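You operate a simulated robot arm through the tools that you are given. There is no shell and no other tool.

You are at the controls of a simulated robot arm. One attempt, no reset.

JOB
Fit the green filter in the lamp box, switch it on, test it at 100 and leave it at 60.
Fine: the grey filter goes in the back slot of the rack; switch on with the dial at 0.

It is judged by the outcome, as a careful person would: the job done as asked, and still so three seconds after it is handed in. It fails if anything else is knocked over, pushed out of place, dropped, spilled or broken.

ROBOT AND FRAMES
A 7-joint arm with a two-finger parallel gripper, fixed in place. Base frame: the origin is at the foot of the arm, x ahead of it, y to its left, z up; the work surface is at about z = 760. Lengths are in mm, angles in rad, forces in N, time in s.
With the tool pointing down near the work surface it reaches from about 440 to 920 mm from the base axis. Its first joint turns from -2.496 to 2.496 rad. Payload 3 kg.
The tool frame sits at the grasp point between the pads (the TCP): z along the fingers, y along the line on which they close. The tips reach 30 mm beyond it. Largest opening 94 mm; finger width 28, thickness 10; the body of the gripper, 50 by 96 mm, starts 55 mm behind the TCP.
Orientation is that of the tool frame in the base frame, as a unit quaternion [w, x, y, z]. With the fingers straight down and closing along the base's y, the tool's x points along the base's -x, its y along +y and its z along -z.

CONTROLS
- The arm moves only by the tool play_rows. Its argument "commands" is a list of rows, each a list of 3 entries, a list of its own where there are three numbers: the opening, from 0 (shut) to 1 (fully open), then the shift along the tool's x, y, z in mm, then the turn, a rotation vector about the tool's x, y, z in rad. In form: [[jaw, [dx, dy, dz], [wx, wy, wz]], ...]. A call has 1 to 20 rows; each row is the pose to reach, as a shift and turn from the pose commanded when the call began, along the tool's axes at that moment. Each row takes 0.2 s and may step no farther than 50 mm and 0.15 rad from the row before; otherwise, or with a gripper value out of range, the whole call is refused. A pose out of reach is approached as far as the arm can. The call stops where the force on the tool passes 40 N (or 10 N more than at its start, if that is more) or the arm is blocked; 0.2 s more then pass. Each finger travels about 72 mm/s and halts on what it meets, pressing with about 29 N; the grip force reading is that of the motor and also rises with nothing between the fingers. The clock runs only during rows and for 0.2 s after the last one: add rows that repeat a pose to give the fingers time. It gives the time, the measured TCP pose, the force on the tool (base axes), the opening and the grip force at its end, in the units of the frame above (readings bear some noise), with the torque about the TCP (base axes, N m) and any sound that the robot's microphone picked up.
- Cameras (640 x 400 px; columns grow to the right, rows downward): "scene" is fixed at [220.6, 500, 1619.8]; the picture's right is [-0.61, -0.79, 0.00], its down [-0.53, 0.41, -0.75] and it looks along [0.59, -0.46, -0.66] (base axes); focal length 320 px, centre (320, 200). "wrist" rides on the gripper at [76, 14, -102] in the tool frame; the picture's right is [-0.18, 0.98, 0.00], its down [-0.75, -0.14, -0.64] and it looks along [-0.63, -0.12, 0.77] (tool axes); focal length 243 px, centre (320, 200). There is no depth. A picture from a camera that has moved, and an enlarged one, comes with that camera's place and axes in the base frame and with its lens.
- camera(camera): a new picture of that camera. The clock stands still meanwhile.
- close_up(camera, box): a new picture of the part [left, top, right, bottom] of that camera's present view, enlarged. The clock stands still meanwhile.
- hand_in(): hands the job in; it is judged then, once.

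Places have to be worked out from the pictures, the camera data and where the tool is seen. Open the gripper and draw the arm clear of the work before you hand the job in, unless the task says otherwise.

The tools are called as name(argument=value, ...) on one line, values as JSON. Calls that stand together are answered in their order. play_rows: Moves the arm, as the interface text tells. Its arguments: {"type":"object","properties":{"commands":{"type":"array"}},"required":["commands"]} The other tools are called the same way: camera (camera) takes a picture; close_up (camera, box) takes an enlarged picture of a part of a camera's view; hand_in () hands the job in.

At the start:

```text
time: 0.0
position: [546.1, 58.8, 1268.5]
tool_rot: [0.0, 0.0, 1.0, 0.0]
force: [-0.2, 0.2, 0.8]
torque: [0.03, 0.03, 0.04]
gripper_width: 93.9
finger_force: 0.1
```

scene: 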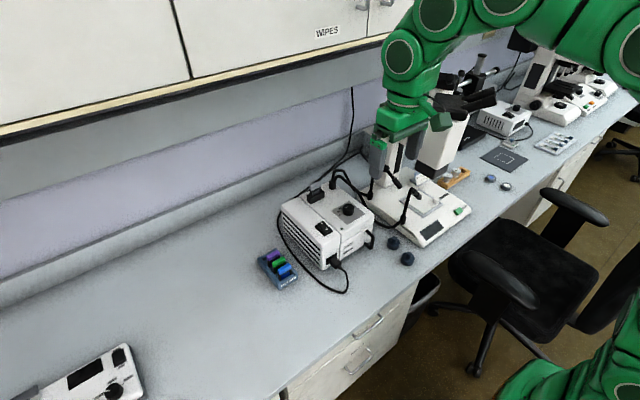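
wrist: 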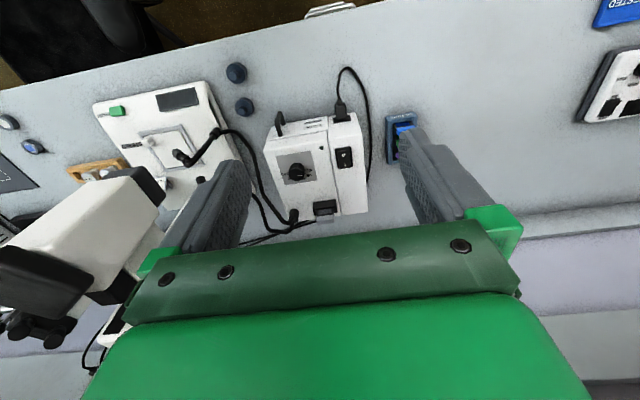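

The first pictures show a lamp box with a dial and a switch, and a small rack with colored filters beside it. I'll take enlarged pictures to identify the details.

close_up(camera="scene", box=[240, 170, 400, 300])

close_up(camera="wrist", box=[240, 60, 440, 230])

close_up(camera="scene", box=[240, 230, 320, 300])

```text
3.08 times, centred on (320, 235) of scene
camera zoom: at [220.6, 500.0, 1619.8], right [-0.61, -0.79, 0.0], down [-0.53, 0.41, -0.75], along [0.59, -0.46, -0.66], focal length 983 px, centre (320, 92)
```

zoom: 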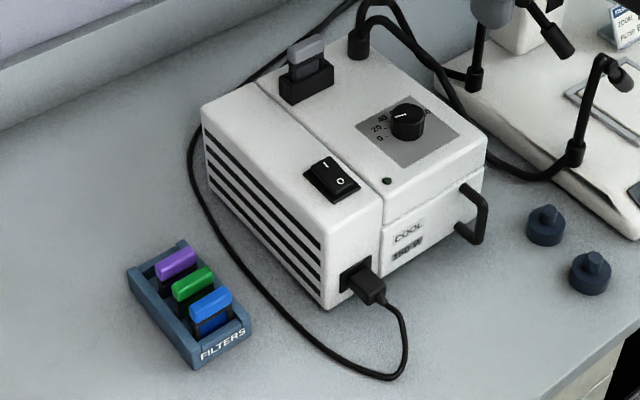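

```text
2.35 times, centred on (340, 145) of wrist
camera zoom: at [470.1, 73.3, 1370.7], right [0.18, 0.98, 0.0], down [0.75, -0.14, 0.64], along [0.63, -0.12, -0.77], focal length 571 px, centre (273, 329)
```

zoom: 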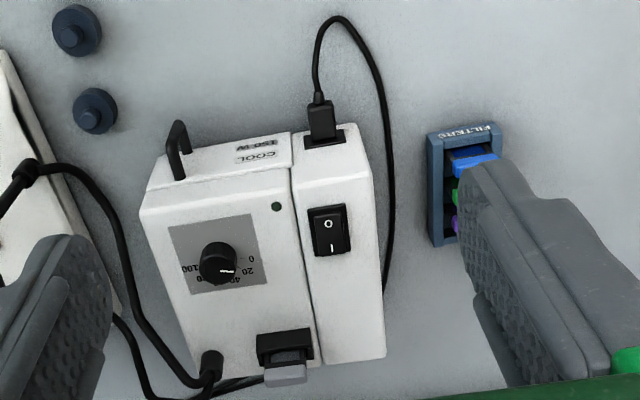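

```text
5.71 times, centred on (280, 265) of scene
camera zoom: at [220.6, 500.0, 1619.8], right [-0.61, -0.79, 0.0], down [-0.53, 0.41, -0.75], along [0.59, -0.46, -0.66], focal length 1826 px, centre (549, -171)
```

zoom: 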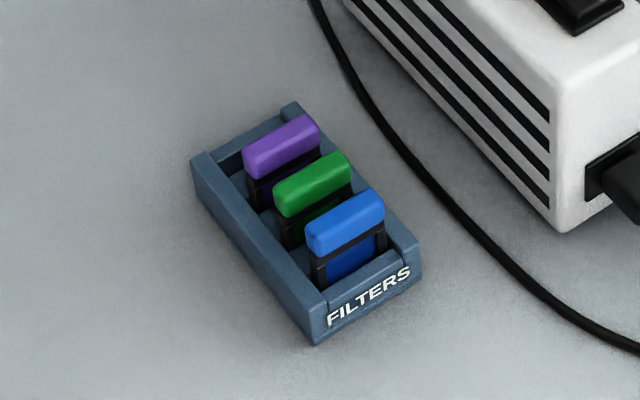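

The scene triangulation puts the dial top near (765, -38, 905). The rack handles sit near y≈221 with a pitch of about 32 mm along x, and the back slot looks empty. I'll move the wrist camera closer to the rack to measure it.

play_rows(commands=[[1, [-15, 28, 36], [0, 0, 0]], [1, [-30, 56, 72], [0, 0, 0]], [1, [-46, 84, 108], [0, 0, 0]], [1, [-62, 112, 144], [0, 0, 0]], [1, [-78, 140, 180], [0, 0, 0]], [1, [-94, 165, 215], [0, 0, 0]], [1, [-94, 165, 215], [0, 0, 0]]])

camera(camera="wrist")

camera(camera="scene")

```text
time: 1.6
position: [642.2, 225.4, 1051.5]
tool_rot: [0.0, 0.0, 1.0, 0.0]
force: [1.0, 0.4, -0.6]
torque: [0.02, -0.04, 0.01]
gripper_width: 94.2
finger_force: 0.0
```

```text
taken
camera wrist: at [565.5, 240.8, 1154.5], right [0.18, 0.98, 0.0], down [0.75, -0.14, 0.64], along [0.63, -0.12, -0.77], focal length 243 px, centre (320, 200)
```

wrist: 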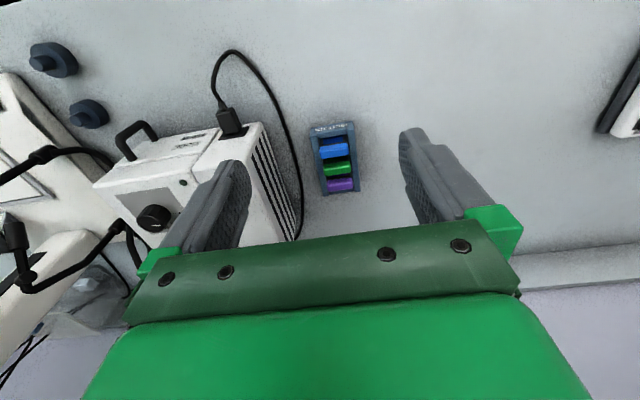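

```text
taken
```

scene: 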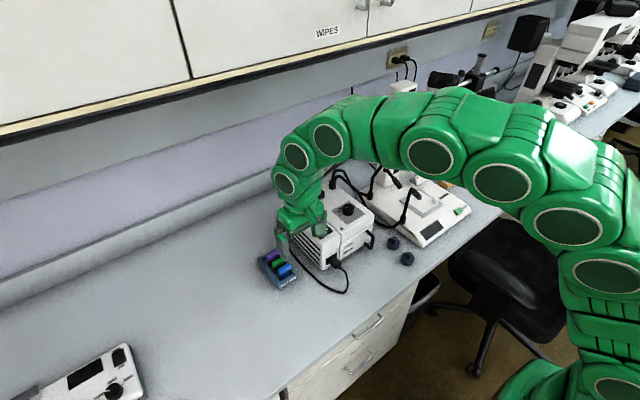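

The rack is now in clear view between the fingers. I'll enlarge it to read its orientation and slots.

close_up(camera="wrist", box=[290, 110, 380, 210])

close_up(camera="wrist", box=[90, 100, 310, 250])

```text
4.00 times, centred on (335, 160) of wrist
camera zoom: at [565.5, 240.8, 1154.5], right [0.18, 0.98, 0.0], down [0.75, -0.14, 0.64], along [0.63, -0.12, -0.77], focal length 970 px, centre (260, 360)
```

zoom: 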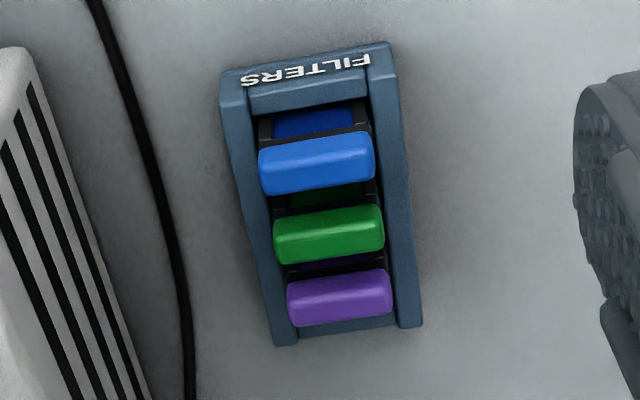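

```text
2.67 times, centred on (200, 175) of wrist
camera zoom: at [565.5, 240.8, 1154.5], right [0.18, 0.98, 0.0], down [0.75, -0.14, 0.64], along [0.63, -0.12, -0.77], focal length 647 px, centre (640, 267)
```

zoom: 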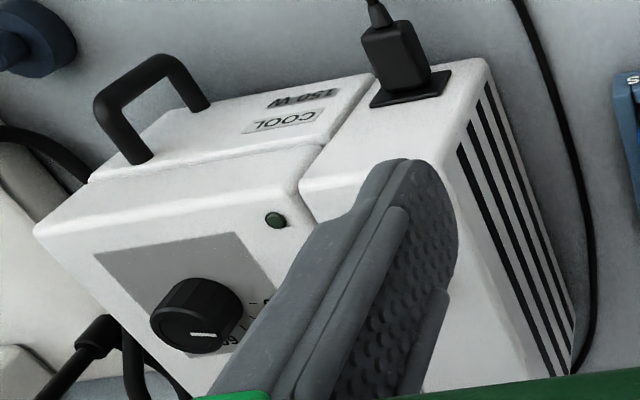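

The rack appears aligned with the base x axis at y≈230, with the handles about 43 mm long. I'll go closer for a second viewpoint to settle heights.

play_rows(commands=[[1, [-25, 1, 28], [0, 0, 0]], [1, [-50, 2, 56], [0, 0, 0]], [1, [-75, 4, 84], [0, 0, 0]], [1, [-100, 5, 113], [0, 0, 0]], [1, [-100, 5, 113], [0, 0, 0]], [1, [-100, 5, 113], [0, 0, 0]]])

camera(camera="wrist")

close_up(camera="wrist", box=[240, 100, 400, 200])

close_up(camera="scene", box=[230, 170, 400, 300])

```text
time: 3.0
position: [738.9, 230.7, 941.1]
tool_rot: [0.0, -0.001, 1.0, 0.0]
force: [-0.6, -0.5, 0.4]
torque: [-0.02, 0.0, 0.0]
gripper_width: 94.2
finger_force: 0.1
```

```text
taken
camera wrist: at [663.2, 245.1, 1043.9], right [0.18, 0.98, 0.0], down [0.75, -0.14, 0.64], along [0.63, -0.12, -0.77], focal length 243 px, centre (320, 200)
```

wrist: 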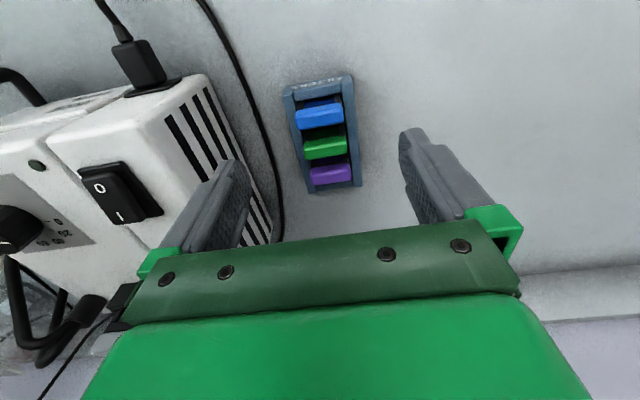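

```text
4.00 times, centred on (320, 150) of wrist
camera zoom: at [663.2, 245.1, 1043.9], right [0.18, 0.98, 0.0], down [0.75, -0.14, 0.64], along [0.63, -0.12, -0.77], focal length 970 px, centre (320, 400)
```

zoom: 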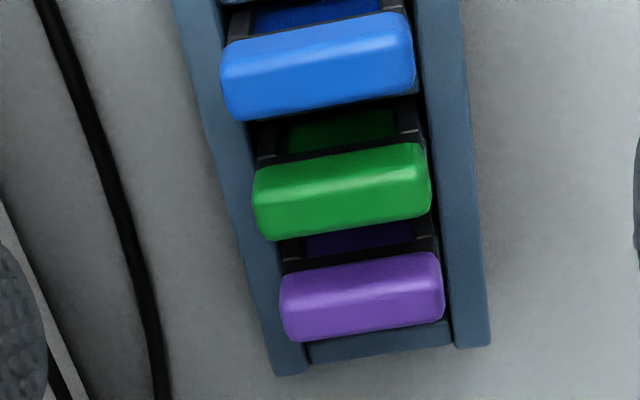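

```text
3.08 times, centred on (315, 235) of scene
camera zoom: at [220.6, 500.0, 1619.8], right [-0.61, -0.79, 0.0], down [-0.53, 0.41, -0.75], along [0.59, -0.46, -0.66], focal length 983 px, centre (335, 92)
```

zoom: 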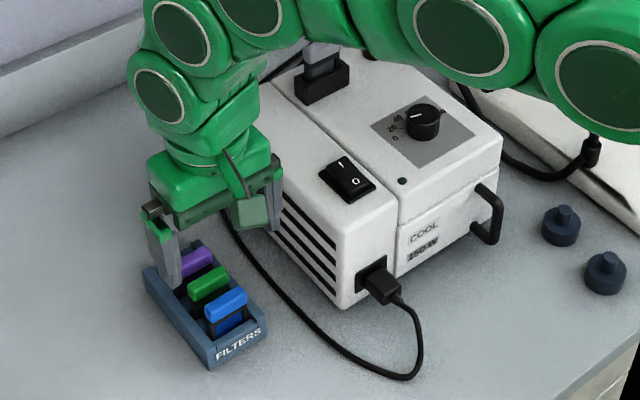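

I want a sharper look at handle heights versus rack rim and the empty back slot, so I'll enlarge the scene camera on the rack.

close_up(camera="scene", box=[252, 245, 304, 295])

close_up(camera="wrist", box=[0, 60, 260, 260])

```text
8.00 times, centred on (278, 270) of scene
camera zoom: at [220.6, 500.0, 1619.8], right [-0.61, -0.79, 0.0], down [-0.53, 0.41, -0.75], along [0.59, -0.46, -0.66], focal length 2556 px, centre (656, -360)
```

zoom: 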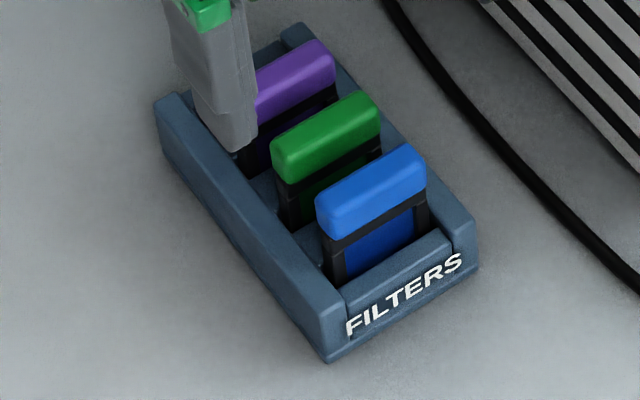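

```text
2.00 times, centred on (130, 160) of wrist
camera zoom: at [663.2, 245.1, 1043.9], right [0.18, 0.98, 0.0], down [0.75, -0.14, 0.64], along [0.63, -0.12, -0.77], focal length 485 px, centre (700, 280)
```

zoom: 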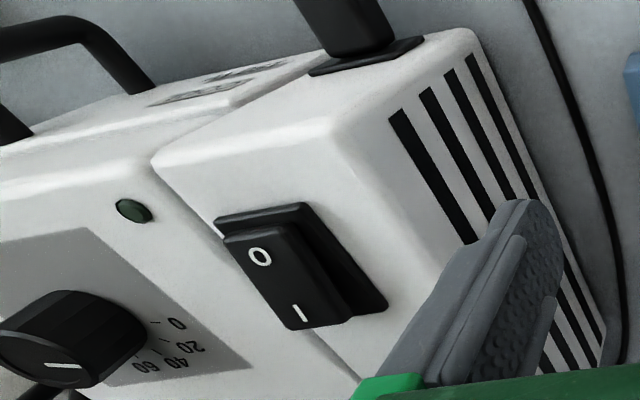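

The rack has four slots along x, from about x=736 to 868, with handles 45 mm long on y≈228. The back slot looks free. Next I rise and move over the lamp box to inspect the grey filter, dial and switch.

play_rows(commands=[[1, [0, 0, -46], [0, 0, 0]], [1, [0, 0, -92], [0, 0, 0]], [1, [0, -10, -139], [0, 0, 0]], [1, [0, -55, -139], [0, 0, 0]], [1, [0, -100, -139], [0, 0, 0]], [1, [0, -145, -139], [0, 0, 0]], [1, [0, -190, -139], [0, 0, 0]], [1, [0, -220, -139], [0, 0, 0]], [1, [0, -220, -139], [0, 0, 0]]])

camera(camera="wrist")

close_up(camera="wrist", box=[230, 80, 430, 220])

close_up(camera="scene", box=[230, 170, 400, 300])

```text
time: 5.0
position: [739.9, 12.7, 1078.2]
tool_rot: [-0.001, -0.001, 1.0, 0.0]
force: [0.7, 0.0, -0.3]
torque: [0.01, 0.01, 0.02]
gripper_width: 93.9
finger_force: 0.0
```

```text
taken
camera wrist: at [662.7, 26.7, 1180.9], right [0.18, 0.98, 0.0], down [0.75, -0.14, 0.64], along [0.63, -0.12, -0.77], focal length 243 px, centre (320, 200)
```

wrist: 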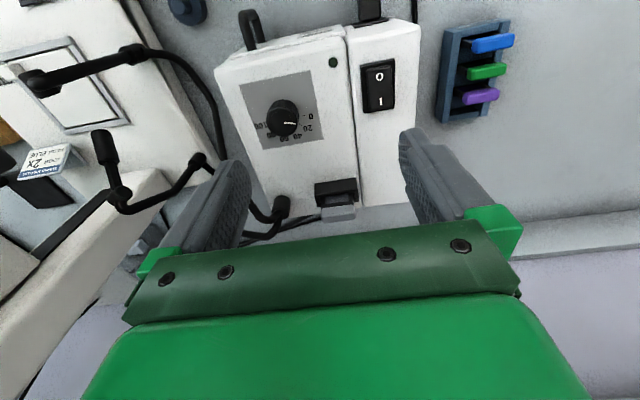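

```text
2.86 times, centred on (330, 150) of wrist
camera zoom: at [662.7, 26.7, 1180.9], right [0.18, 0.98, 0.0], down [0.75, -0.14, 0.64], along [0.63, -0.12, -0.77], focal length 693 px, centre (291, 343)
```

zoom: 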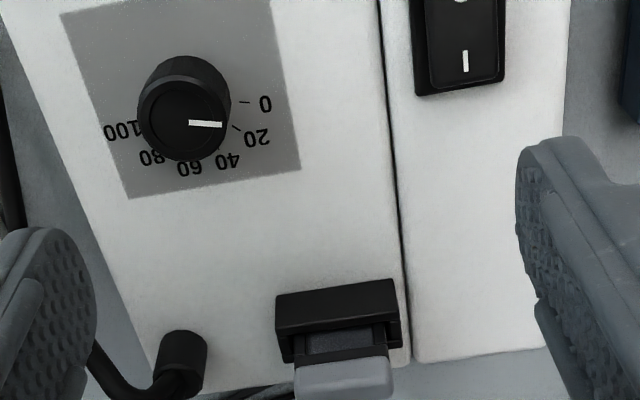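

```text
3.08 times, centred on (315, 235) of scene
camera zoom: at [220.6, 500.0, 1619.8], right [-0.61, -0.79, 0.0], down [-0.53, 0.41, -0.75], along [0.59, -0.46, -0.66], focal length 983 px, centre (335, 92)
```

zoom: 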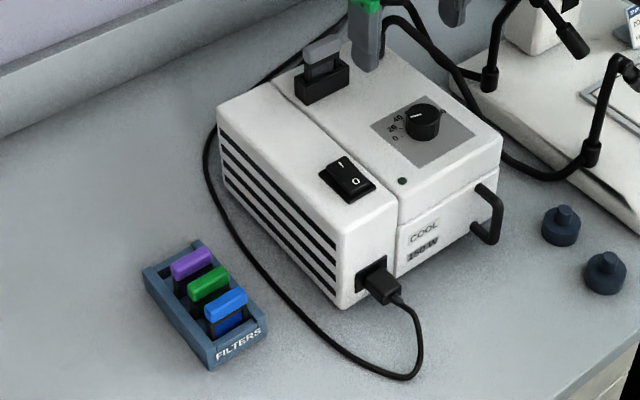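

The grey filter sits in a black holder at the box's rear. The pointer reads about 10–15, and the rack's back slot is visible and empty. I'll enlarge the rack and the grey filter from this viewpoint to triangulate.

close_up(camera="wrist", box=[425, 10, 535, 130])

close_up(camera="wrist", box=[290, 160, 390, 230])

close_up(camera="wrist", box=[230, 60, 430, 160])

close_up(camera="scene", box=[300, 170, 390, 240])

```text
3.33 times, centred on (480, 70) of wrist
camera zoom: at [662.7, 26.7, 1180.9], right [0.18, 0.98, 0.0], down [0.75, -0.14, 0.64], along [0.63, -0.12, -0.77], focal length 809 px, centre (-213, 633)
```

zoom: 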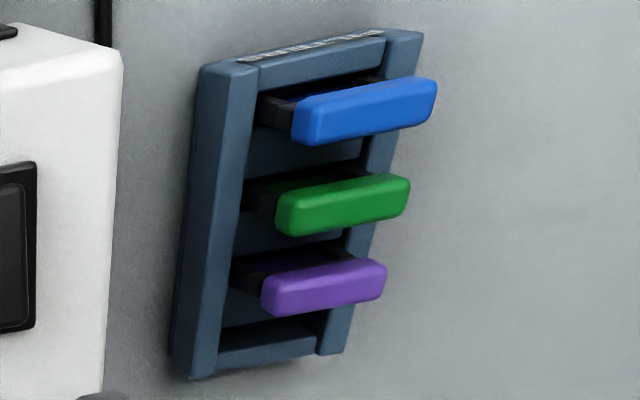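

```text
5.71 times, centred on (340, 195) of wrist
camera zoom: at [662.7, 26.7, 1180.9], right [0.18, 0.98, 0.0], down [0.75, -0.14, 0.64], along [0.63, -0.12, -0.77], focal length 1386 px, centre (206, 229)
```

zoom: 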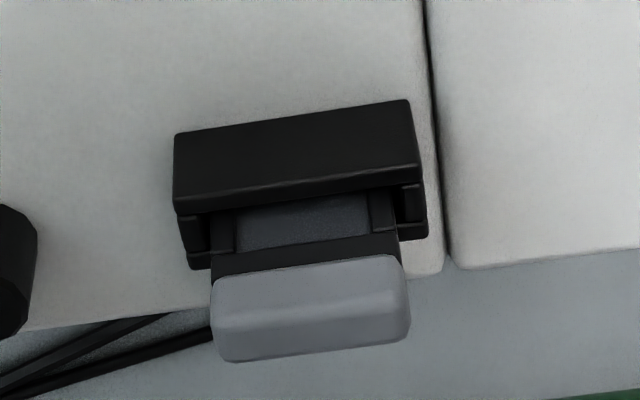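

```text
3.20 times, centred on (330, 110) of wrist
camera zoom: at [662.7, 26.7, 1180.9], right [0.18, 0.98, 0.0], down [0.75, -0.14, 0.64], along [0.63, -0.12, -0.77], focal length 776 px, centre (288, 488)
```

zoom: 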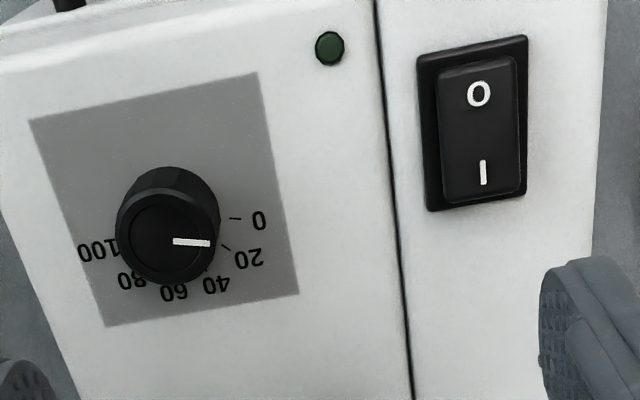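

```text
5.71 times, centred on (345, 205) of scene
camera zoom: at [220.6, 500.0, 1619.8], right [-0.61, -0.79, 0.0], down [-0.53, 0.41, -0.75], along [0.59, -0.46, -0.66], focal length 1826 px, centre (177, 171)
```

zoom: 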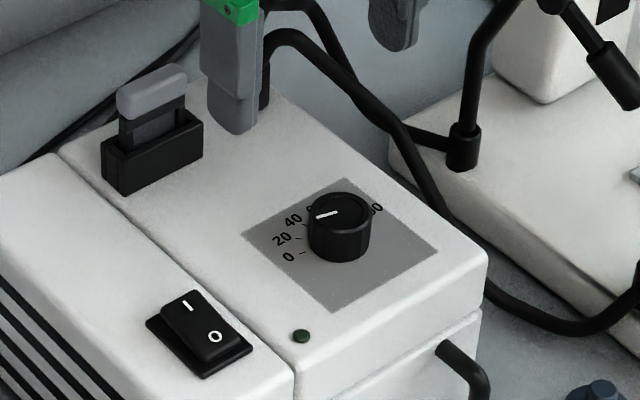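

The back slot is clearly empty. The lamp is off and the dial reads about 15. I'll hold still briefly to see how far the readings differ from the commanded pose.

play_rows(commands=[[1, [0, 0, 0], [0, 0, 0]], [1, [0, 0, 0], [0, 0, 0]]])

play_rows(commands=[[1, [0, 0, 0], [0, 0, 0]], [1, [0, 0, 0], [0, 0, 0]]])

```text
time: 5.6
position: [739.5, 11.7, 1078.4]
tool_rot: [0.0, 0.0, 1.0, 0.0]
force: [-0.2, -1.0, -0.4]
torque: [-0.02, -0.03, 0.02]
gripper_width: 94.0
finger_force: 0.0
```

```text
time: 6.2
position: [738.5, 13.0, 1077.9]
tool_rot: [0.0, 0.0, 1.0, -0.001]
force: [-0.2, 0.5, -0.4]
torque: [0.0, 0.0, 0.01]
gripper_width: 94.2
finger_force: 0.0
```

Readings jitter by under 1 mm around (739.2, 12.4, 1078.2), and the offset from the command stays the same, so I'll steer by measured poses. For an accurate x of each slot I'll swing the wrist camera to the +y side of the rack, looking sideways at it.

play_rows(commands=[[1, [-5, 22, 7], [0, 0, 0.1428]], [1, [-10, 45, 14], [0, 0, 0.2856]], [1, [-15, 68, 21], [0, 0, 0.4284]], [1, [-20, 91, 28], [0, 0, 0.5712]], [1, [-25, 114, 35], [0, 0, 0.714]], [1, [-30, 137, 42], [0, 0, 0.8568]], [1, [-35, 160, 50], [0, 0, 0.9996]], [1, [-40, 183, 58], [0, 0, 1.1424]], [1, [-45, 206, 66], [0, 0, 1.2852]], [1, [-50, 229, 74], [0, 0, 1.428]], [1, [-56, 252, 80], [0, 0, 1.5708]], [1, [-56, 252, 80], [0, 0, 1.5708]]])

camera(camera="wrist")

```text
time: 8.8
position: [793.4, 259.8, 997.4]
tool_rot: [-0.001, 0.708, 0.706, 0.0]
force: [-0.3, 0.6, 0.3]
torque: [-0.02, -0.01, 0.01]
gripper_width: 94.2
finger_force: 0.0
```

```text
taken
camera wrist: at [806.7, 335.9, 1099.8], right [0.98, -0.19, 0.0], down [-0.14, -0.75, 0.64], along [-0.12, -0.63, -0.77], focal length 243 px, centre (320, 200)
```

wrist: 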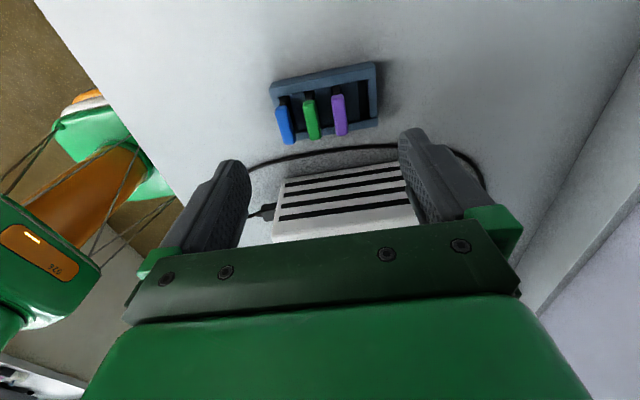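

The sideways view works: blue, green, purple and the free back slot are all visible. I'll descend 50 mm for a sharper picture.

play_rows(commands=[[1, [0, 0, 25], [0, 0, 0]], [1, [0, 0, 50], [0, 0, 0]], [1, [0, 0, 50], [0, 0, 0]], [1, [0, 0, 50], [0, 0, 0]]])

close_up(camera="wrist", box=[250, 45, 410, 145])

play_rows(commands=[[1, [0, 0, 0], [0, 0, 0]], [1, [0, 0, 0], [0, 0, 0]]])

camera(camera="wrist")

```text
time: 9.8
position: [795.6, 260.0, 949.0]
tool_rot: [-0.001, 0.707, 0.707, 0.0]
force: [-0.8, 0.2, -0.7]
torque: [0.0, -0.02, -0.02]
gripper_width: 94.1
finger_force: 0.1
```

```text
4.00 times, centred on (330, 95) of wrist
camera zoom: at [809.7, 336.8, 1050.7], right [0.98, -0.18, 0.0], down [-0.14, -0.75, 0.64], along [-0.12, -0.63, -0.77], focal length 970 px, centre (280, 620)
```

zoom: 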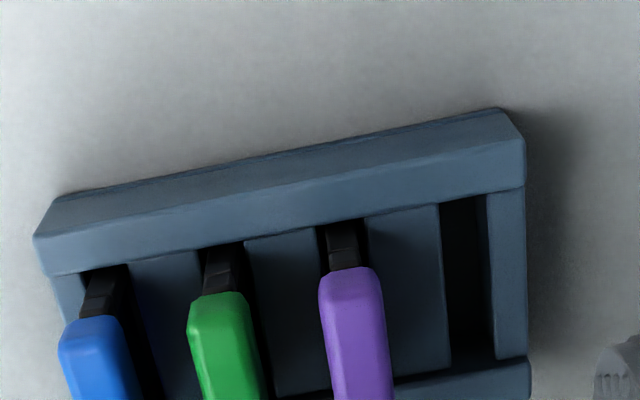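

```text
time: 10.4
position: [795.7, 259.8, 947.6]
tool_rot: [0.0, 0.707, 0.707, 0.0]
force: [-0.1, 0.6, 0.5]
torque: [-0.02, -0.01, 0.01]
gripper_width: 94.0
finger_force: 0.1
```

```text
taken
camera wrist: at [809.7, 336.8, 1050.7], right [0.98, -0.18, 0.0], down [-0.14, -0.75, 0.64], along [-0.12, -0.63, -0.77], focal length 243 px, centre (320, 200)
```

wrist: 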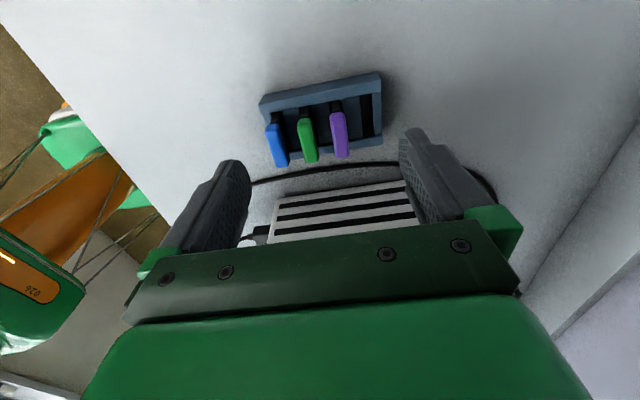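

The camera pose read-out is repeatable, so I'll use it as the accurate pose reference. I'll enlarge the rack fully from this viewpoint.

close_up(camera="wrist", box=[250, 65, 400, 172])

close_up(camera="wrist", box=[320, 65, 400, 165])

```text
3.74 times, centred on (325, 118) of wrist
camera zoom: at [809.7, 336.8, 1050.7], right [0.98, -0.18, 0.0], down [-0.14, -0.75, 0.64], along [-0.12, -0.63, -0.77], focal length 907 px, centre (301, 505)
```

zoom: 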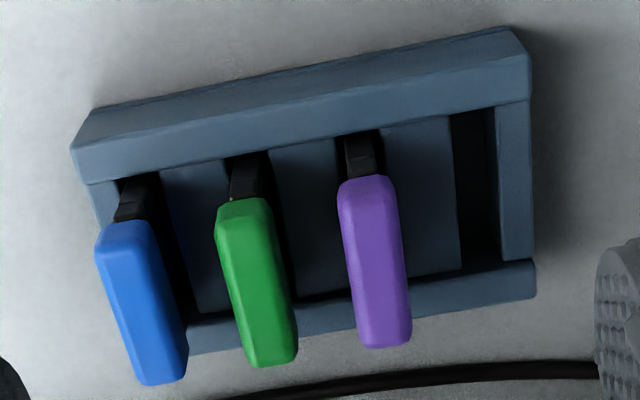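

```text
4.00 times, centred on (360, 115) of wrist
camera zoom: at [809.7, 336.8, 1050.7], right [0.98, -0.18, 0.0], down [-0.14, -0.75, 0.64], along [-0.12, -0.63, -0.77], focal length 970 px, centre (160, 540)
```

zoom: 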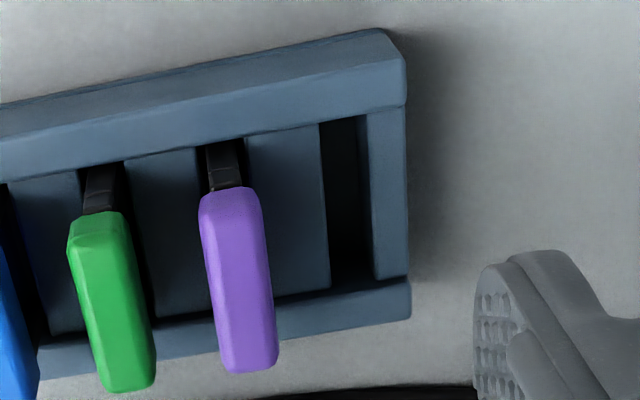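

Side-view geometry gives slot centres in x of about 747 (blue), 778 (green), 810 (purple) and 842 (empty back slot), all at y≈230, with handle centres at z≈825. Now I rotate back and go above the grey filter for a close view.

play_rows(commands=[[1, [0, 4, -40], [0, 0, -0.1309]], [1, [-20, 8, -80], [0, 0, -0.2618]], [1, [-45, 12, -118], [0, 0, -0.3927]], [1, [-70, 16, -118], [0, 0, -0.5236]], [1, [-95, 20, -118], [0, 0, -0.6545]], [1, [-120, 24, -118], [0, 0, -0.7854]], [1, [-145, 28, -118], [0, 0, -0.9163]], [1, [-170, 32, -118], [0, 0, -1.0472]], [1, [-195, 36, -118], [0, 0, -1.1781]], [1, [-220, 40, -118], [0, 0, -1.309]], [1, [-240, 43, -118], [0, 0, -1.4399]], [1, [-250, 46, -118], [0, 0, -1.5708]], [1, [-250, 46, -118], [0, 0, -1.5708]], [1, [-250, 46, -118], [0, 0, -1.5708]]])

camera(camera="wrist")

close_up(camera="wrist", box=[260, 100, 380, 200])

close_up(camera="scene", box=[290, 130, 400, 230])

```text
time: 13.4
position: [842.6, 11.4, 1067.5]
tool_rot: [0.0, 0.001, 1.0, 0.0]
force: [0.1, -0.8, 0.3]
torque: [0.02, 0.02, 0.02]
gripper_width: 94.0
finger_force: 0.1
```

```text
taken
camera wrist: at [766.3, 26.2, 1169.9], right [0.18, 0.98, 0.0], down [0.75, -0.14, 0.64], along [0.63, -0.12, -0.77], focal length 243 px, centre (320, 200)
```

wrist: 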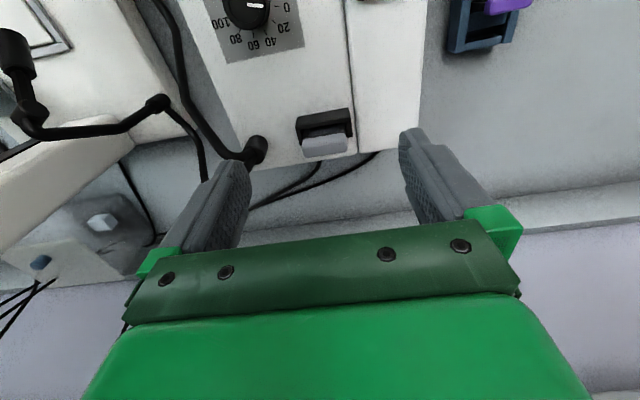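

```text
4.00 times, centred on (320, 150) of wrist
camera zoom: at [766.3, 26.2, 1169.9], right [0.18, 0.98, 0.0], down [0.75, -0.14, 0.64], along [0.63, -0.12, -0.77], focal length 970 px, centre (320, 400)
```

zoom: 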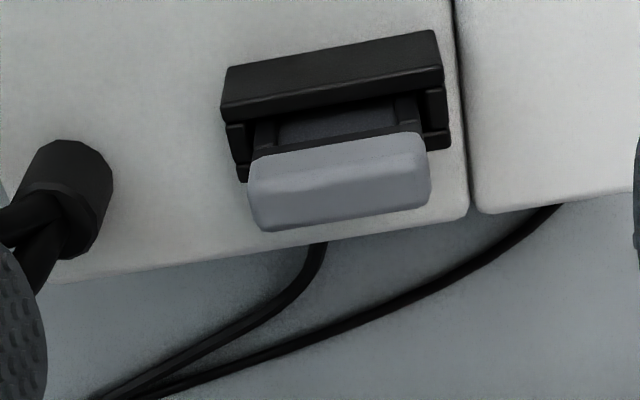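

```text
4.00 times, centred on (345, 180) of scene
camera zoom: at [220.6, 500.0, 1619.8], right [-0.61, -0.79, 0.0], down [-0.53, 0.41, -0.75], along [0.59, -0.46, -0.66], focal length 1278 px, centre (220, 280)
```

zoom: 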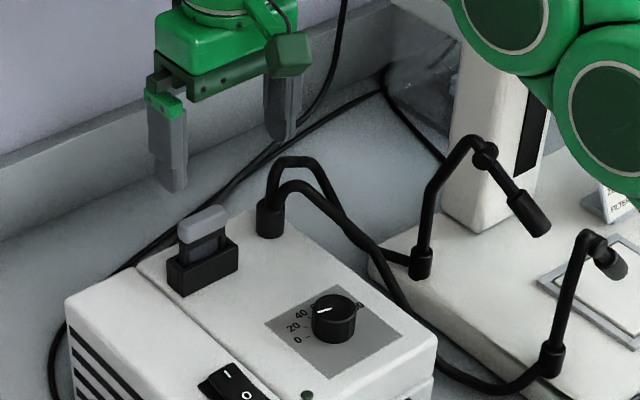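

The grey handle is centred near (878, 10.7, 951). I narrow the jaws to about 70 mm to stay clear of the light-guide connector, and move above it at z=1000.

play_rows(commands=[[0.74, [-18, -1, 0], [0, 0, 0]], [0.74, [-35.7, -1.5, 0], [0, 0, 0]], [0.74, [-35.7, -1.5, 34], [0, 0, 0]], [0.74, [-35.7, -1.5, 68], [0, 0, 0]], [0.74, [-35.7, -1.5, 68], [0, 0, 0]], [0.74, [-35.7, -1.5, 68], [0, 0, 0]]])

camera(camera="wrist")

close_up(camera="wrist", box=[240, 120, 400, 240])

close_up(camera="scene", box=[310, 160, 380, 220])

```text
time: 14.8
position: [876.6, 8.5, 996.8]
tool_rot: [0.0, 0.0, 1.0, -0.001]
force: [0.3, -0.1, -0.9]
torque: [0.01, -0.02, 0.01]
gripper_width: 69.6
finger_force: 0.1
out of reach, approached as far as the arm can: row 2
```

```text
taken
camera wrist: at [800.6, 23.6, 1099.9], right [0.18, 0.98, 0.0], down [0.75, -0.14, 0.64], along [0.63, -0.12, -0.77], focal length 243 px, centre (320, 200)
```

wrist: 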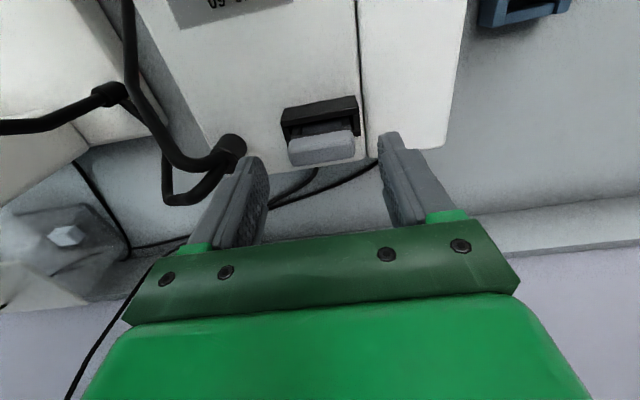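

```text
3.33 times, centred on (320, 180) of wrist
camera zoom: at [800.6, 23.6, 1099.9], right [0.18, 0.98, 0.0], down [0.75, -0.14, 0.64], along [0.63, -0.12, -0.77], focal length 809 px, centre (320, 267)
```

zoom: 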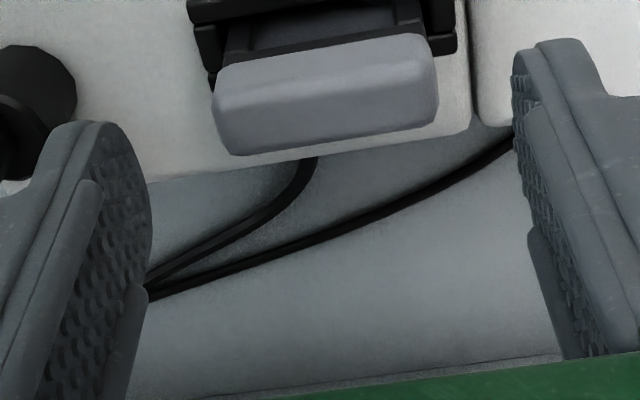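

```text
6.67 times, centred on (345, 190) of scene
camera zoom: at [220.6, 500.0, 1619.8], right [-0.61, -0.79, 0.0], down [-0.53, 0.41, -0.75], along [0.59, -0.46, -0.66], focal length 2130 px, centre (153, 267)
```

zoom: 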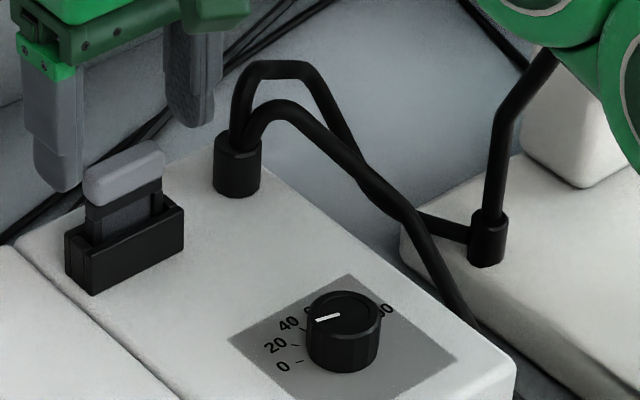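

The arm can't quite reach x=878 at z≈1068, so I'll lift only about 55 mm and then draw back. The grey handle is at (878.4, 10.4), with the holder top near z≈926. I'll descend to TCP z≈966 with the jaws open.

play_rows(commands=[[0.74, [-1.8, 0.8, 8], [0, 0, 0]], [0.74, [-1.8, 0.8, 16], [0, 0, 0]], [0.74, [-1.8, 0.8, 24], [0, 0, 0]], [0.74, [-1.8, 0.8, 31], [0, 0, 0]], [0.74, [-1.8, 0.8, 31], [0, 0, 0]]])

camera(camera="wrist")

close_up(camera="scene", box=[310, 160, 380, 220])

```text
time: 16.0
position: [879.3, 11.0, 968.9]
tool_rot: [0.0, 0.0, 1.0, 0.001]
force: [0.1, -0.2, -0.5]
torque: [0.02, 0.01, 0.02]
gripper_width: 69.7
finger_force: 0.0
```

```text
taken
camera wrist: at [803.2, 25.6, 1070.7], right [0.18, 0.98, 0.0], down [0.75, -0.14, 0.64], along [0.63, -0.12, -0.77], focal length 243 px, centre (320, 200)
```

wrist: 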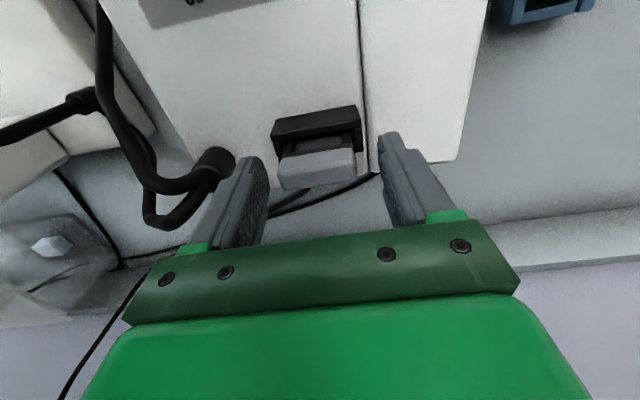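

```text
6.67 times, centred on (345, 190) of scene
camera zoom: at [220.6, 500.0, 1619.8], right [-0.61, -0.79, 0.0], down [-0.53, 0.41, -0.75], along [0.59, -0.46, -0.66], focal length 2130 px, centre (153, 267)
```

zoom: 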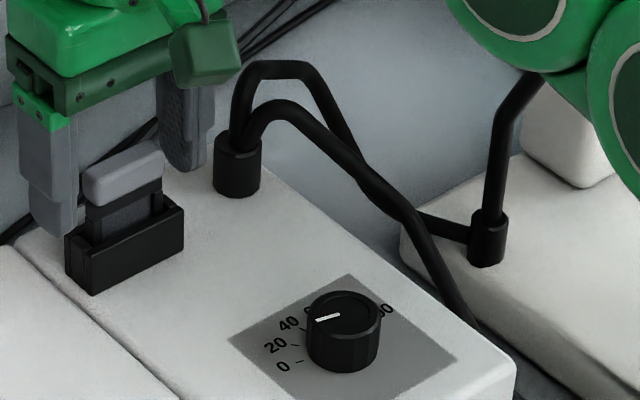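

The tips are at about z=939, just below the handle and clear of the holder rim. I'll check the handle's position between the pads before closing.

close_up(camera="wrist", box=[240, 90, 400, 210])

```text
3.33 times, centred on (320, 150) of wrist
camera zoom: at [803.2, 25.6, 1070.7], right [0.18, 0.98, 0.0], down [0.75, -0.14, 0.64], along [0.63, -0.12, -0.77], focal length 809 px, centre (320, 367)
```

zoom: 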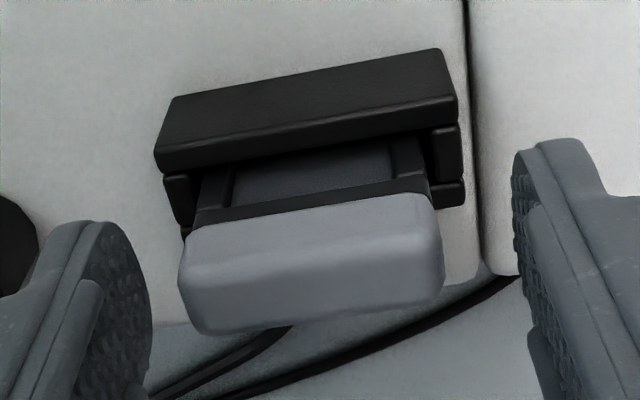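

The handle is centred at about (877.9, 10.6). I nudge by 1 mm to centre the pads on it and close.

play_rows(commands=[[0.74, [1.0, -1.0, 2], [0, 0, 0]], [0.74, [1.0, -1.0, 2], [0, 0, 0]], [0.4, [1.0, -1.0, 2], [0, 0, 0]], [0.3, [1.0, -1.0, 2], [0, 0, 0]], [0.3, [1.0, -1.0, 2], [0, 0, 0]], [0.3, [1.0, -1.0, 2], [0, 0, 0]]])

close_up(camera="wrist", box=[240, 90, 400, 210])

```text
time: 17.4
position: [878.5, 9.7, 965.3]
tool_rot: [0.0, 0.0, 1.0, 0.001]
force: [0.3, 0.7, 0.1]
torque: [-0.01, -0.01, -0.03]
gripper_width: 42.9
finger_force: 29.1
```

```text
3.33 times, centred on (320, 150) of wrist
camera zoom: at [802.1, 24.3, 1069.0], right [0.18, 0.98, 0.0], down [0.75, -0.14, 0.64], along [0.63, -0.12, -0.77], focal length 809 px, centre (320, 367)
```

zoom: 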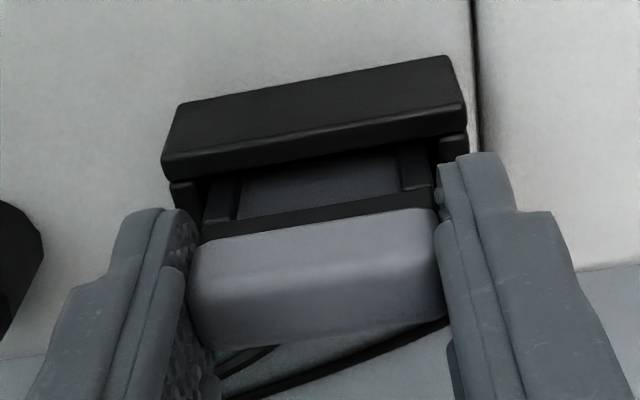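

Gripped: width 42.9 mm with 29 N, at reference TCP (878.1, 10.3, 967.0). Now I lift straight up 55 mm in small steps.

play_rows(commands=[[0.2, [0, 0, -5], [0, 0, 0]], [0.2, [0, 0, -12], [0, 0, 0]], [0.2, [0, 0, -20], [0, 0, 0]], [0.2, [0, 0, -30], [0, 0, 0]], [0.2, [0, 0, -40], [0, 0, 0]], [0.2, [0, 0, -50], [0, 0, 0]], [0.2, [0, 0, -56], [0, 0, 0]], [0.2, [0, 0, -56], [0, 0, 0]]])

camera(camera="wrist")

close_up(camera="scene", box=[310, 150, 380, 220])

```text
time: 19.2
position: [879.6, 10.6, 1024.4]
tool_rot: [0.0, 0.0, 1.0, 0.0]
force: [0.6, 0.0, 0.1]
torque: [0.02, -0.01, 0.01]
gripper_width: 43.1
finger_force: 29.0
```

```text
taken
camera wrist: at [802.8, 23.5, 1125.5], right [0.18, 0.98, 0.0], down [0.75, -0.14, 0.64], along [0.63, -0.12, -0.77], focal length 243 px, centre (320, 200)
```

wrist: 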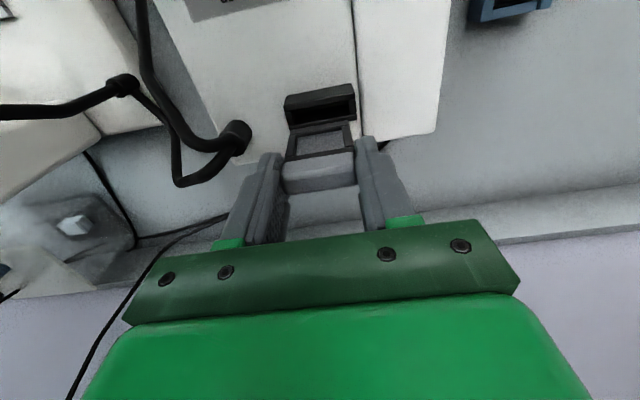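

```text
5.71 times, centred on (345, 185) of scene
camera zoom: at [220.6, 500.0, 1619.8], right [-0.61, -0.79, 0.0], down [-0.53, 0.41, -0.75], along [0.59, -0.46, -0.66], focal length 1826 px, centre (177, 286)
```

zoom: 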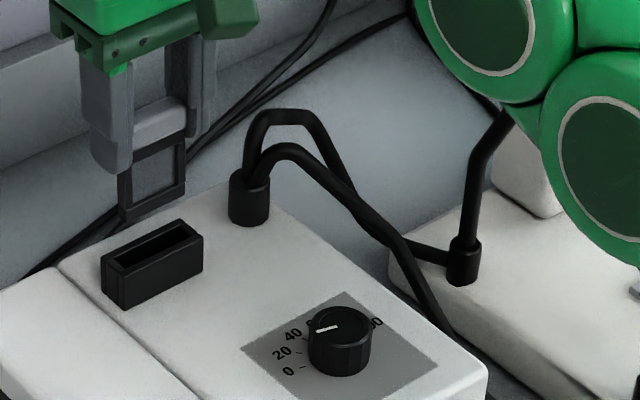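

The grey filter is free of the holder, with its frame bottom near z≈952. I carry it sideways to above the rack's back slot at about (842, 230).

play_rows(commands=[[0.2, [10, 15, 0], [0, 0, 0]], [0.2, [20, 45, 0], [0, 0, 0]], [0.2, [30, 80, 0], [0, 0, 0]], [0.2, [36.8, 115, 0], [0, 0, 0]], [0.2, [36.8, 150, 0], [0, 0, 0]], [0.2, [36.8, 185, 0], [0, 0, 0]], [0.2, [36.8, 210, 0], [0, 0, 0]], [0.2, [36.8, 220.5, 0], [0, 0, 0]], [0.2, [36.8, 220.5, 0], [0, 0, 0]], [0.2, [36.8, 220.5, 0], [0, 0, 0]]])

camera(camera="wrist")

close_up(camera="wrist", box=[240, 90, 400, 210])

close_up(camera="scene", box=[230, 200, 330, 300])

```text
time: 21.4
position: [844.2, 230.6, 1021.1]
tool_rot: [0.0, 0.001, 1.0, -0.001]
force: [0.4, 0.1, -0.8]
torque: [-0.03, -0.03, 0.0]
gripper_width: 42.9
finger_force: 29.2
```

```text
taken
camera wrist: at [766.9, 245.3, 1123.4], right [0.18, 0.98, 0.0], down [0.75, -0.14, 0.64], along [0.63, -0.12, -0.77], focal length 243 px, centre (320, 200)
```

wrist: 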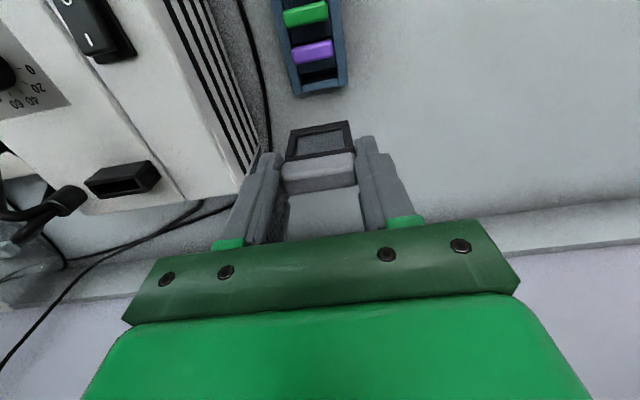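

```text
3.33 times, centred on (320, 150) of wrist
camera zoom: at [766.9, 245.3, 1123.4], right [0.18, 0.98, 0.0], down [0.75, -0.14, 0.64], along [0.63, -0.12, -0.77], focal length 809 px, centre (320, 367)
```

zoom: 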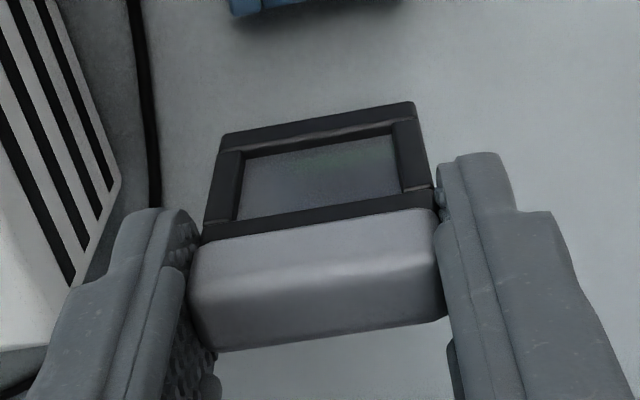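

```text
4.00 times, centred on (280, 250) of scene
camera zoom: at [220.6, 500.0, 1619.8], right [-0.61, -0.79, 0.0], down [-0.53, 0.41, -0.75], along [0.59, -0.46, -0.66], focal length 1278 px, centre (480, 0)
```

zoom: 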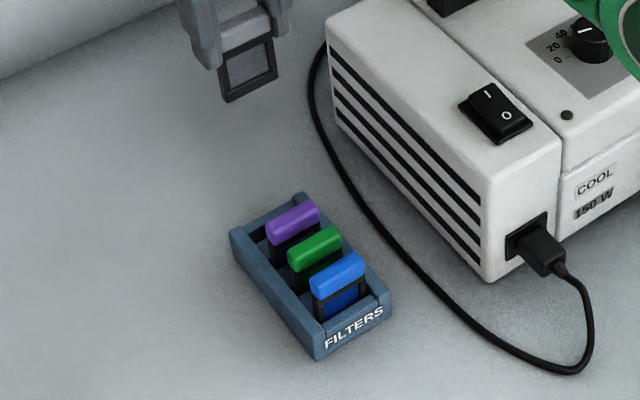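

The grey filter hangs vertically above, with its frame bottom near z≈949. From this viewpoint the back slot is visible, so I'll enlarge it to fix its position.

close_up(camera="wrist", box=[260, 0, 370, 105])

close_up(camera="wrist", box=[280, 20, 360, 100])

```text
3.81 times, centred on (315, 52) of wrist
camera zoom: at [766.9, 245.3, 1123.4], right [0.18, 0.98, 0.0], down [0.75, -0.14, 0.64], along [0.63, -0.12, -0.77], focal length 924 px, centre (339, 762)
```

zoom: 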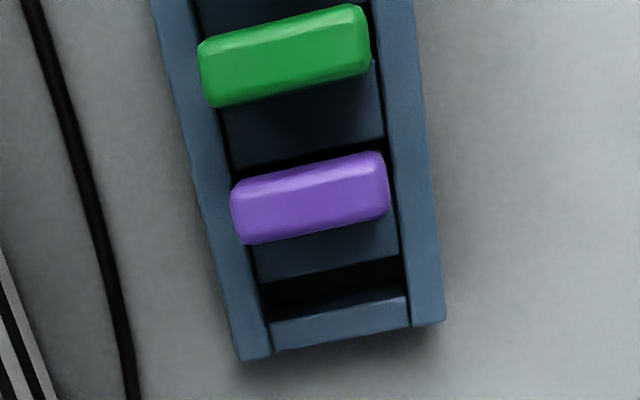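

```text
5.00 times, centred on (320, 60) of wrist
camera zoom: at [766.9, 245.3, 1123.4], right [0.18, 0.98, 0.0], down [0.75, -0.14, 0.64], along [0.63, -0.12, -0.77], focal length 1213 px, centre (320, 900)
```

zoom: 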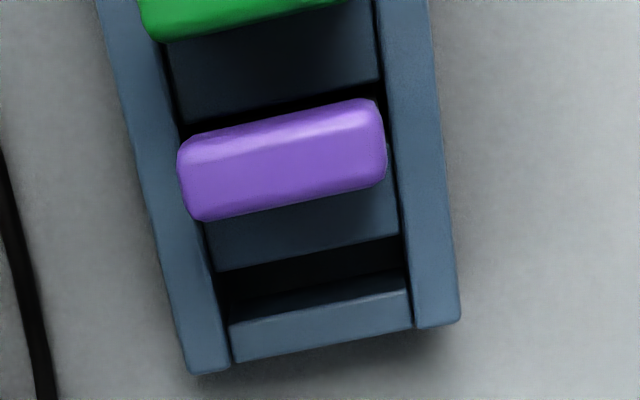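

The slot spans x≈835.7–848.2 and y≈205–253, so its centre is (842.0, 229.5). I go down to TCP z≈900 over (841.7, 229.7), then check alignment.

play_rows(commands=[[0.2, [1.2, -1.6, 30], [0, 0, 0]], [0.2, [1.2, -1.6, 60], [0, 0, 0]], [0.2, [1.2, -1.6, 90], [0, 0, 0]], [0.2, [1.2, -1.6, 115], [0, 0, 0]], [0.2, [1.2, -1.6, 121], [0, 0, 0]], [0.2, [1.2, -1.6, 121], [0, 0, 0]], [0.2, [1.2, -1.6, 121], [0, 0, 0]]])

close_up(camera="wrist", box=[240, 60, 400, 180])

close_up(camera="scene", box=[240, 220, 310, 295])

```text
time: 23.0
position: [842.3, 227.3, 900.4]
tool_rot: [-0.001, 0.0, 1.0, 0.0]
force: [0.1, 0.1, -0.1]
torque: [-0.01, -0.01, -0.01]
gripper_width: 43.2
finger_force: 28.7
```

```text
3.33 times, centred on (320, 120) of wrist
camera zoom: at [765.9, 242.8, 1003.4], right [0.18, 0.98, 0.0], down [0.75, -0.14, 0.64], along [0.63, -0.12, -0.77], focal length 809 px, centre (320, 467)
```

zoom: 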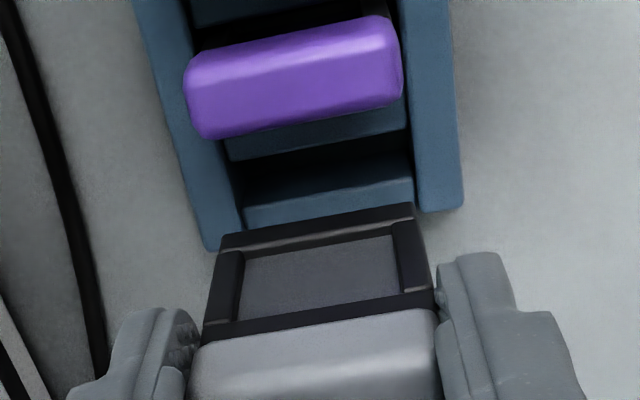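

```text
5.33 times, centred on (275, 258) of scene
camera zoom: at [220.6, 500.0, 1619.8], right [-0.61, -0.79, 0.0], down [-0.53, 0.41, -0.75], along [0.59, -0.46, -0.66], focal length 1704 px, centre (560, -107)
```

zoom: 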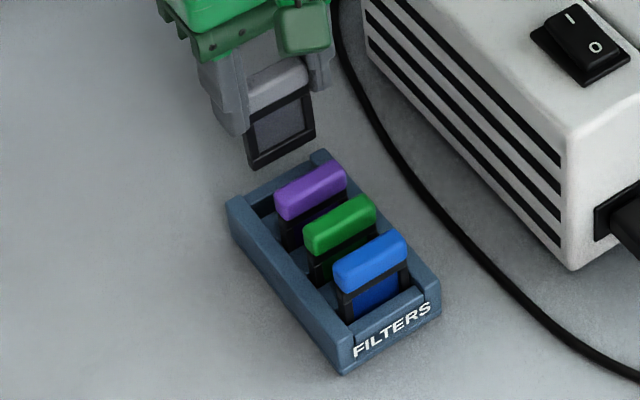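

Alignment is close, with TCP at (841.9, 228.8, 901.4). I shift y by +0.8 and lower until the frame is just above the slot.

play_rows(commands=[[0.2, [0, 0.8, 15], [0, 0, 0]], [0.2, [0, 0.8, 28], [0, 0, 0]], [0.2, [0, 0.8, 37], [0, 0, 0]], [0.2, [0, 0.8, 37], [0, 0, 0]], [0.2, [0, 0.8, 37], [0, 0, 0]]])

close_up(camera="wrist", box=[240, 60, 400, 180])

close_up(camera="scene", box=[240, 220, 310, 295])

```text
time: 24.2
position: [840.5, 228.2, 864.1]
tool_rot: [0.0, 0.0, 1.0, 0.0]
force: [-0.2, -0.5, 0.1]
torque: [-0.02, 0.04, 0.01]
gripper_width: 43.3
finger_force: 28.9
```

```text
3.33 times, centred on (320, 120) of wrist
camera zoom: at [763.9, 242.6, 966.4], right [0.18, 0.98, 0.0], down [0.75, -0.14, 0.64], along [0.63, -0.12, -0.77], focal length 809 px, centre (320, 467)
```

zoom: 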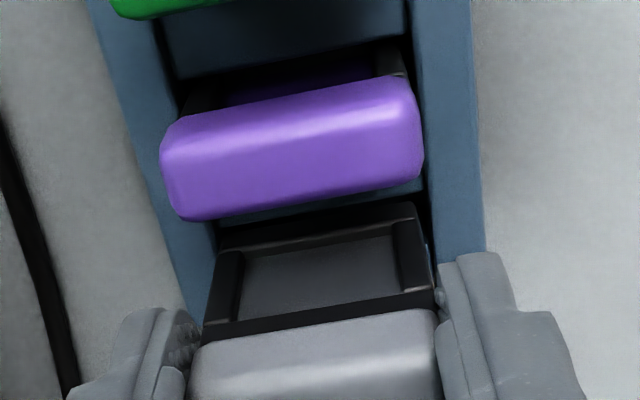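

```text
5.33 times, centred on (275, 258) of scene
camera zoom: at [220.6, 500.0, 1619.8], right [-0.61, -0.79, 0.0], down [-0.53, 0.41, -0.75], along [0.59, -0.46, -0.66], focal length 1704 px, centre (560, -107)
```

zoom: 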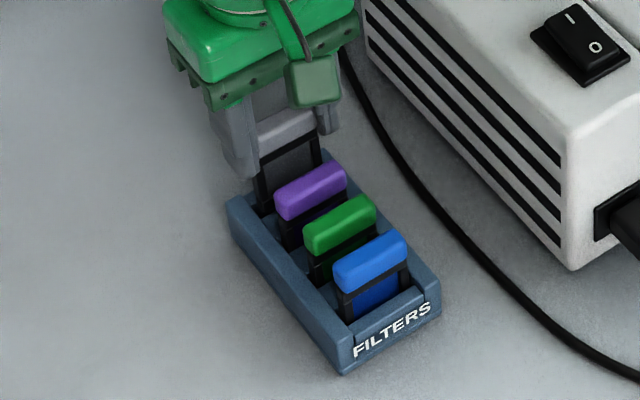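

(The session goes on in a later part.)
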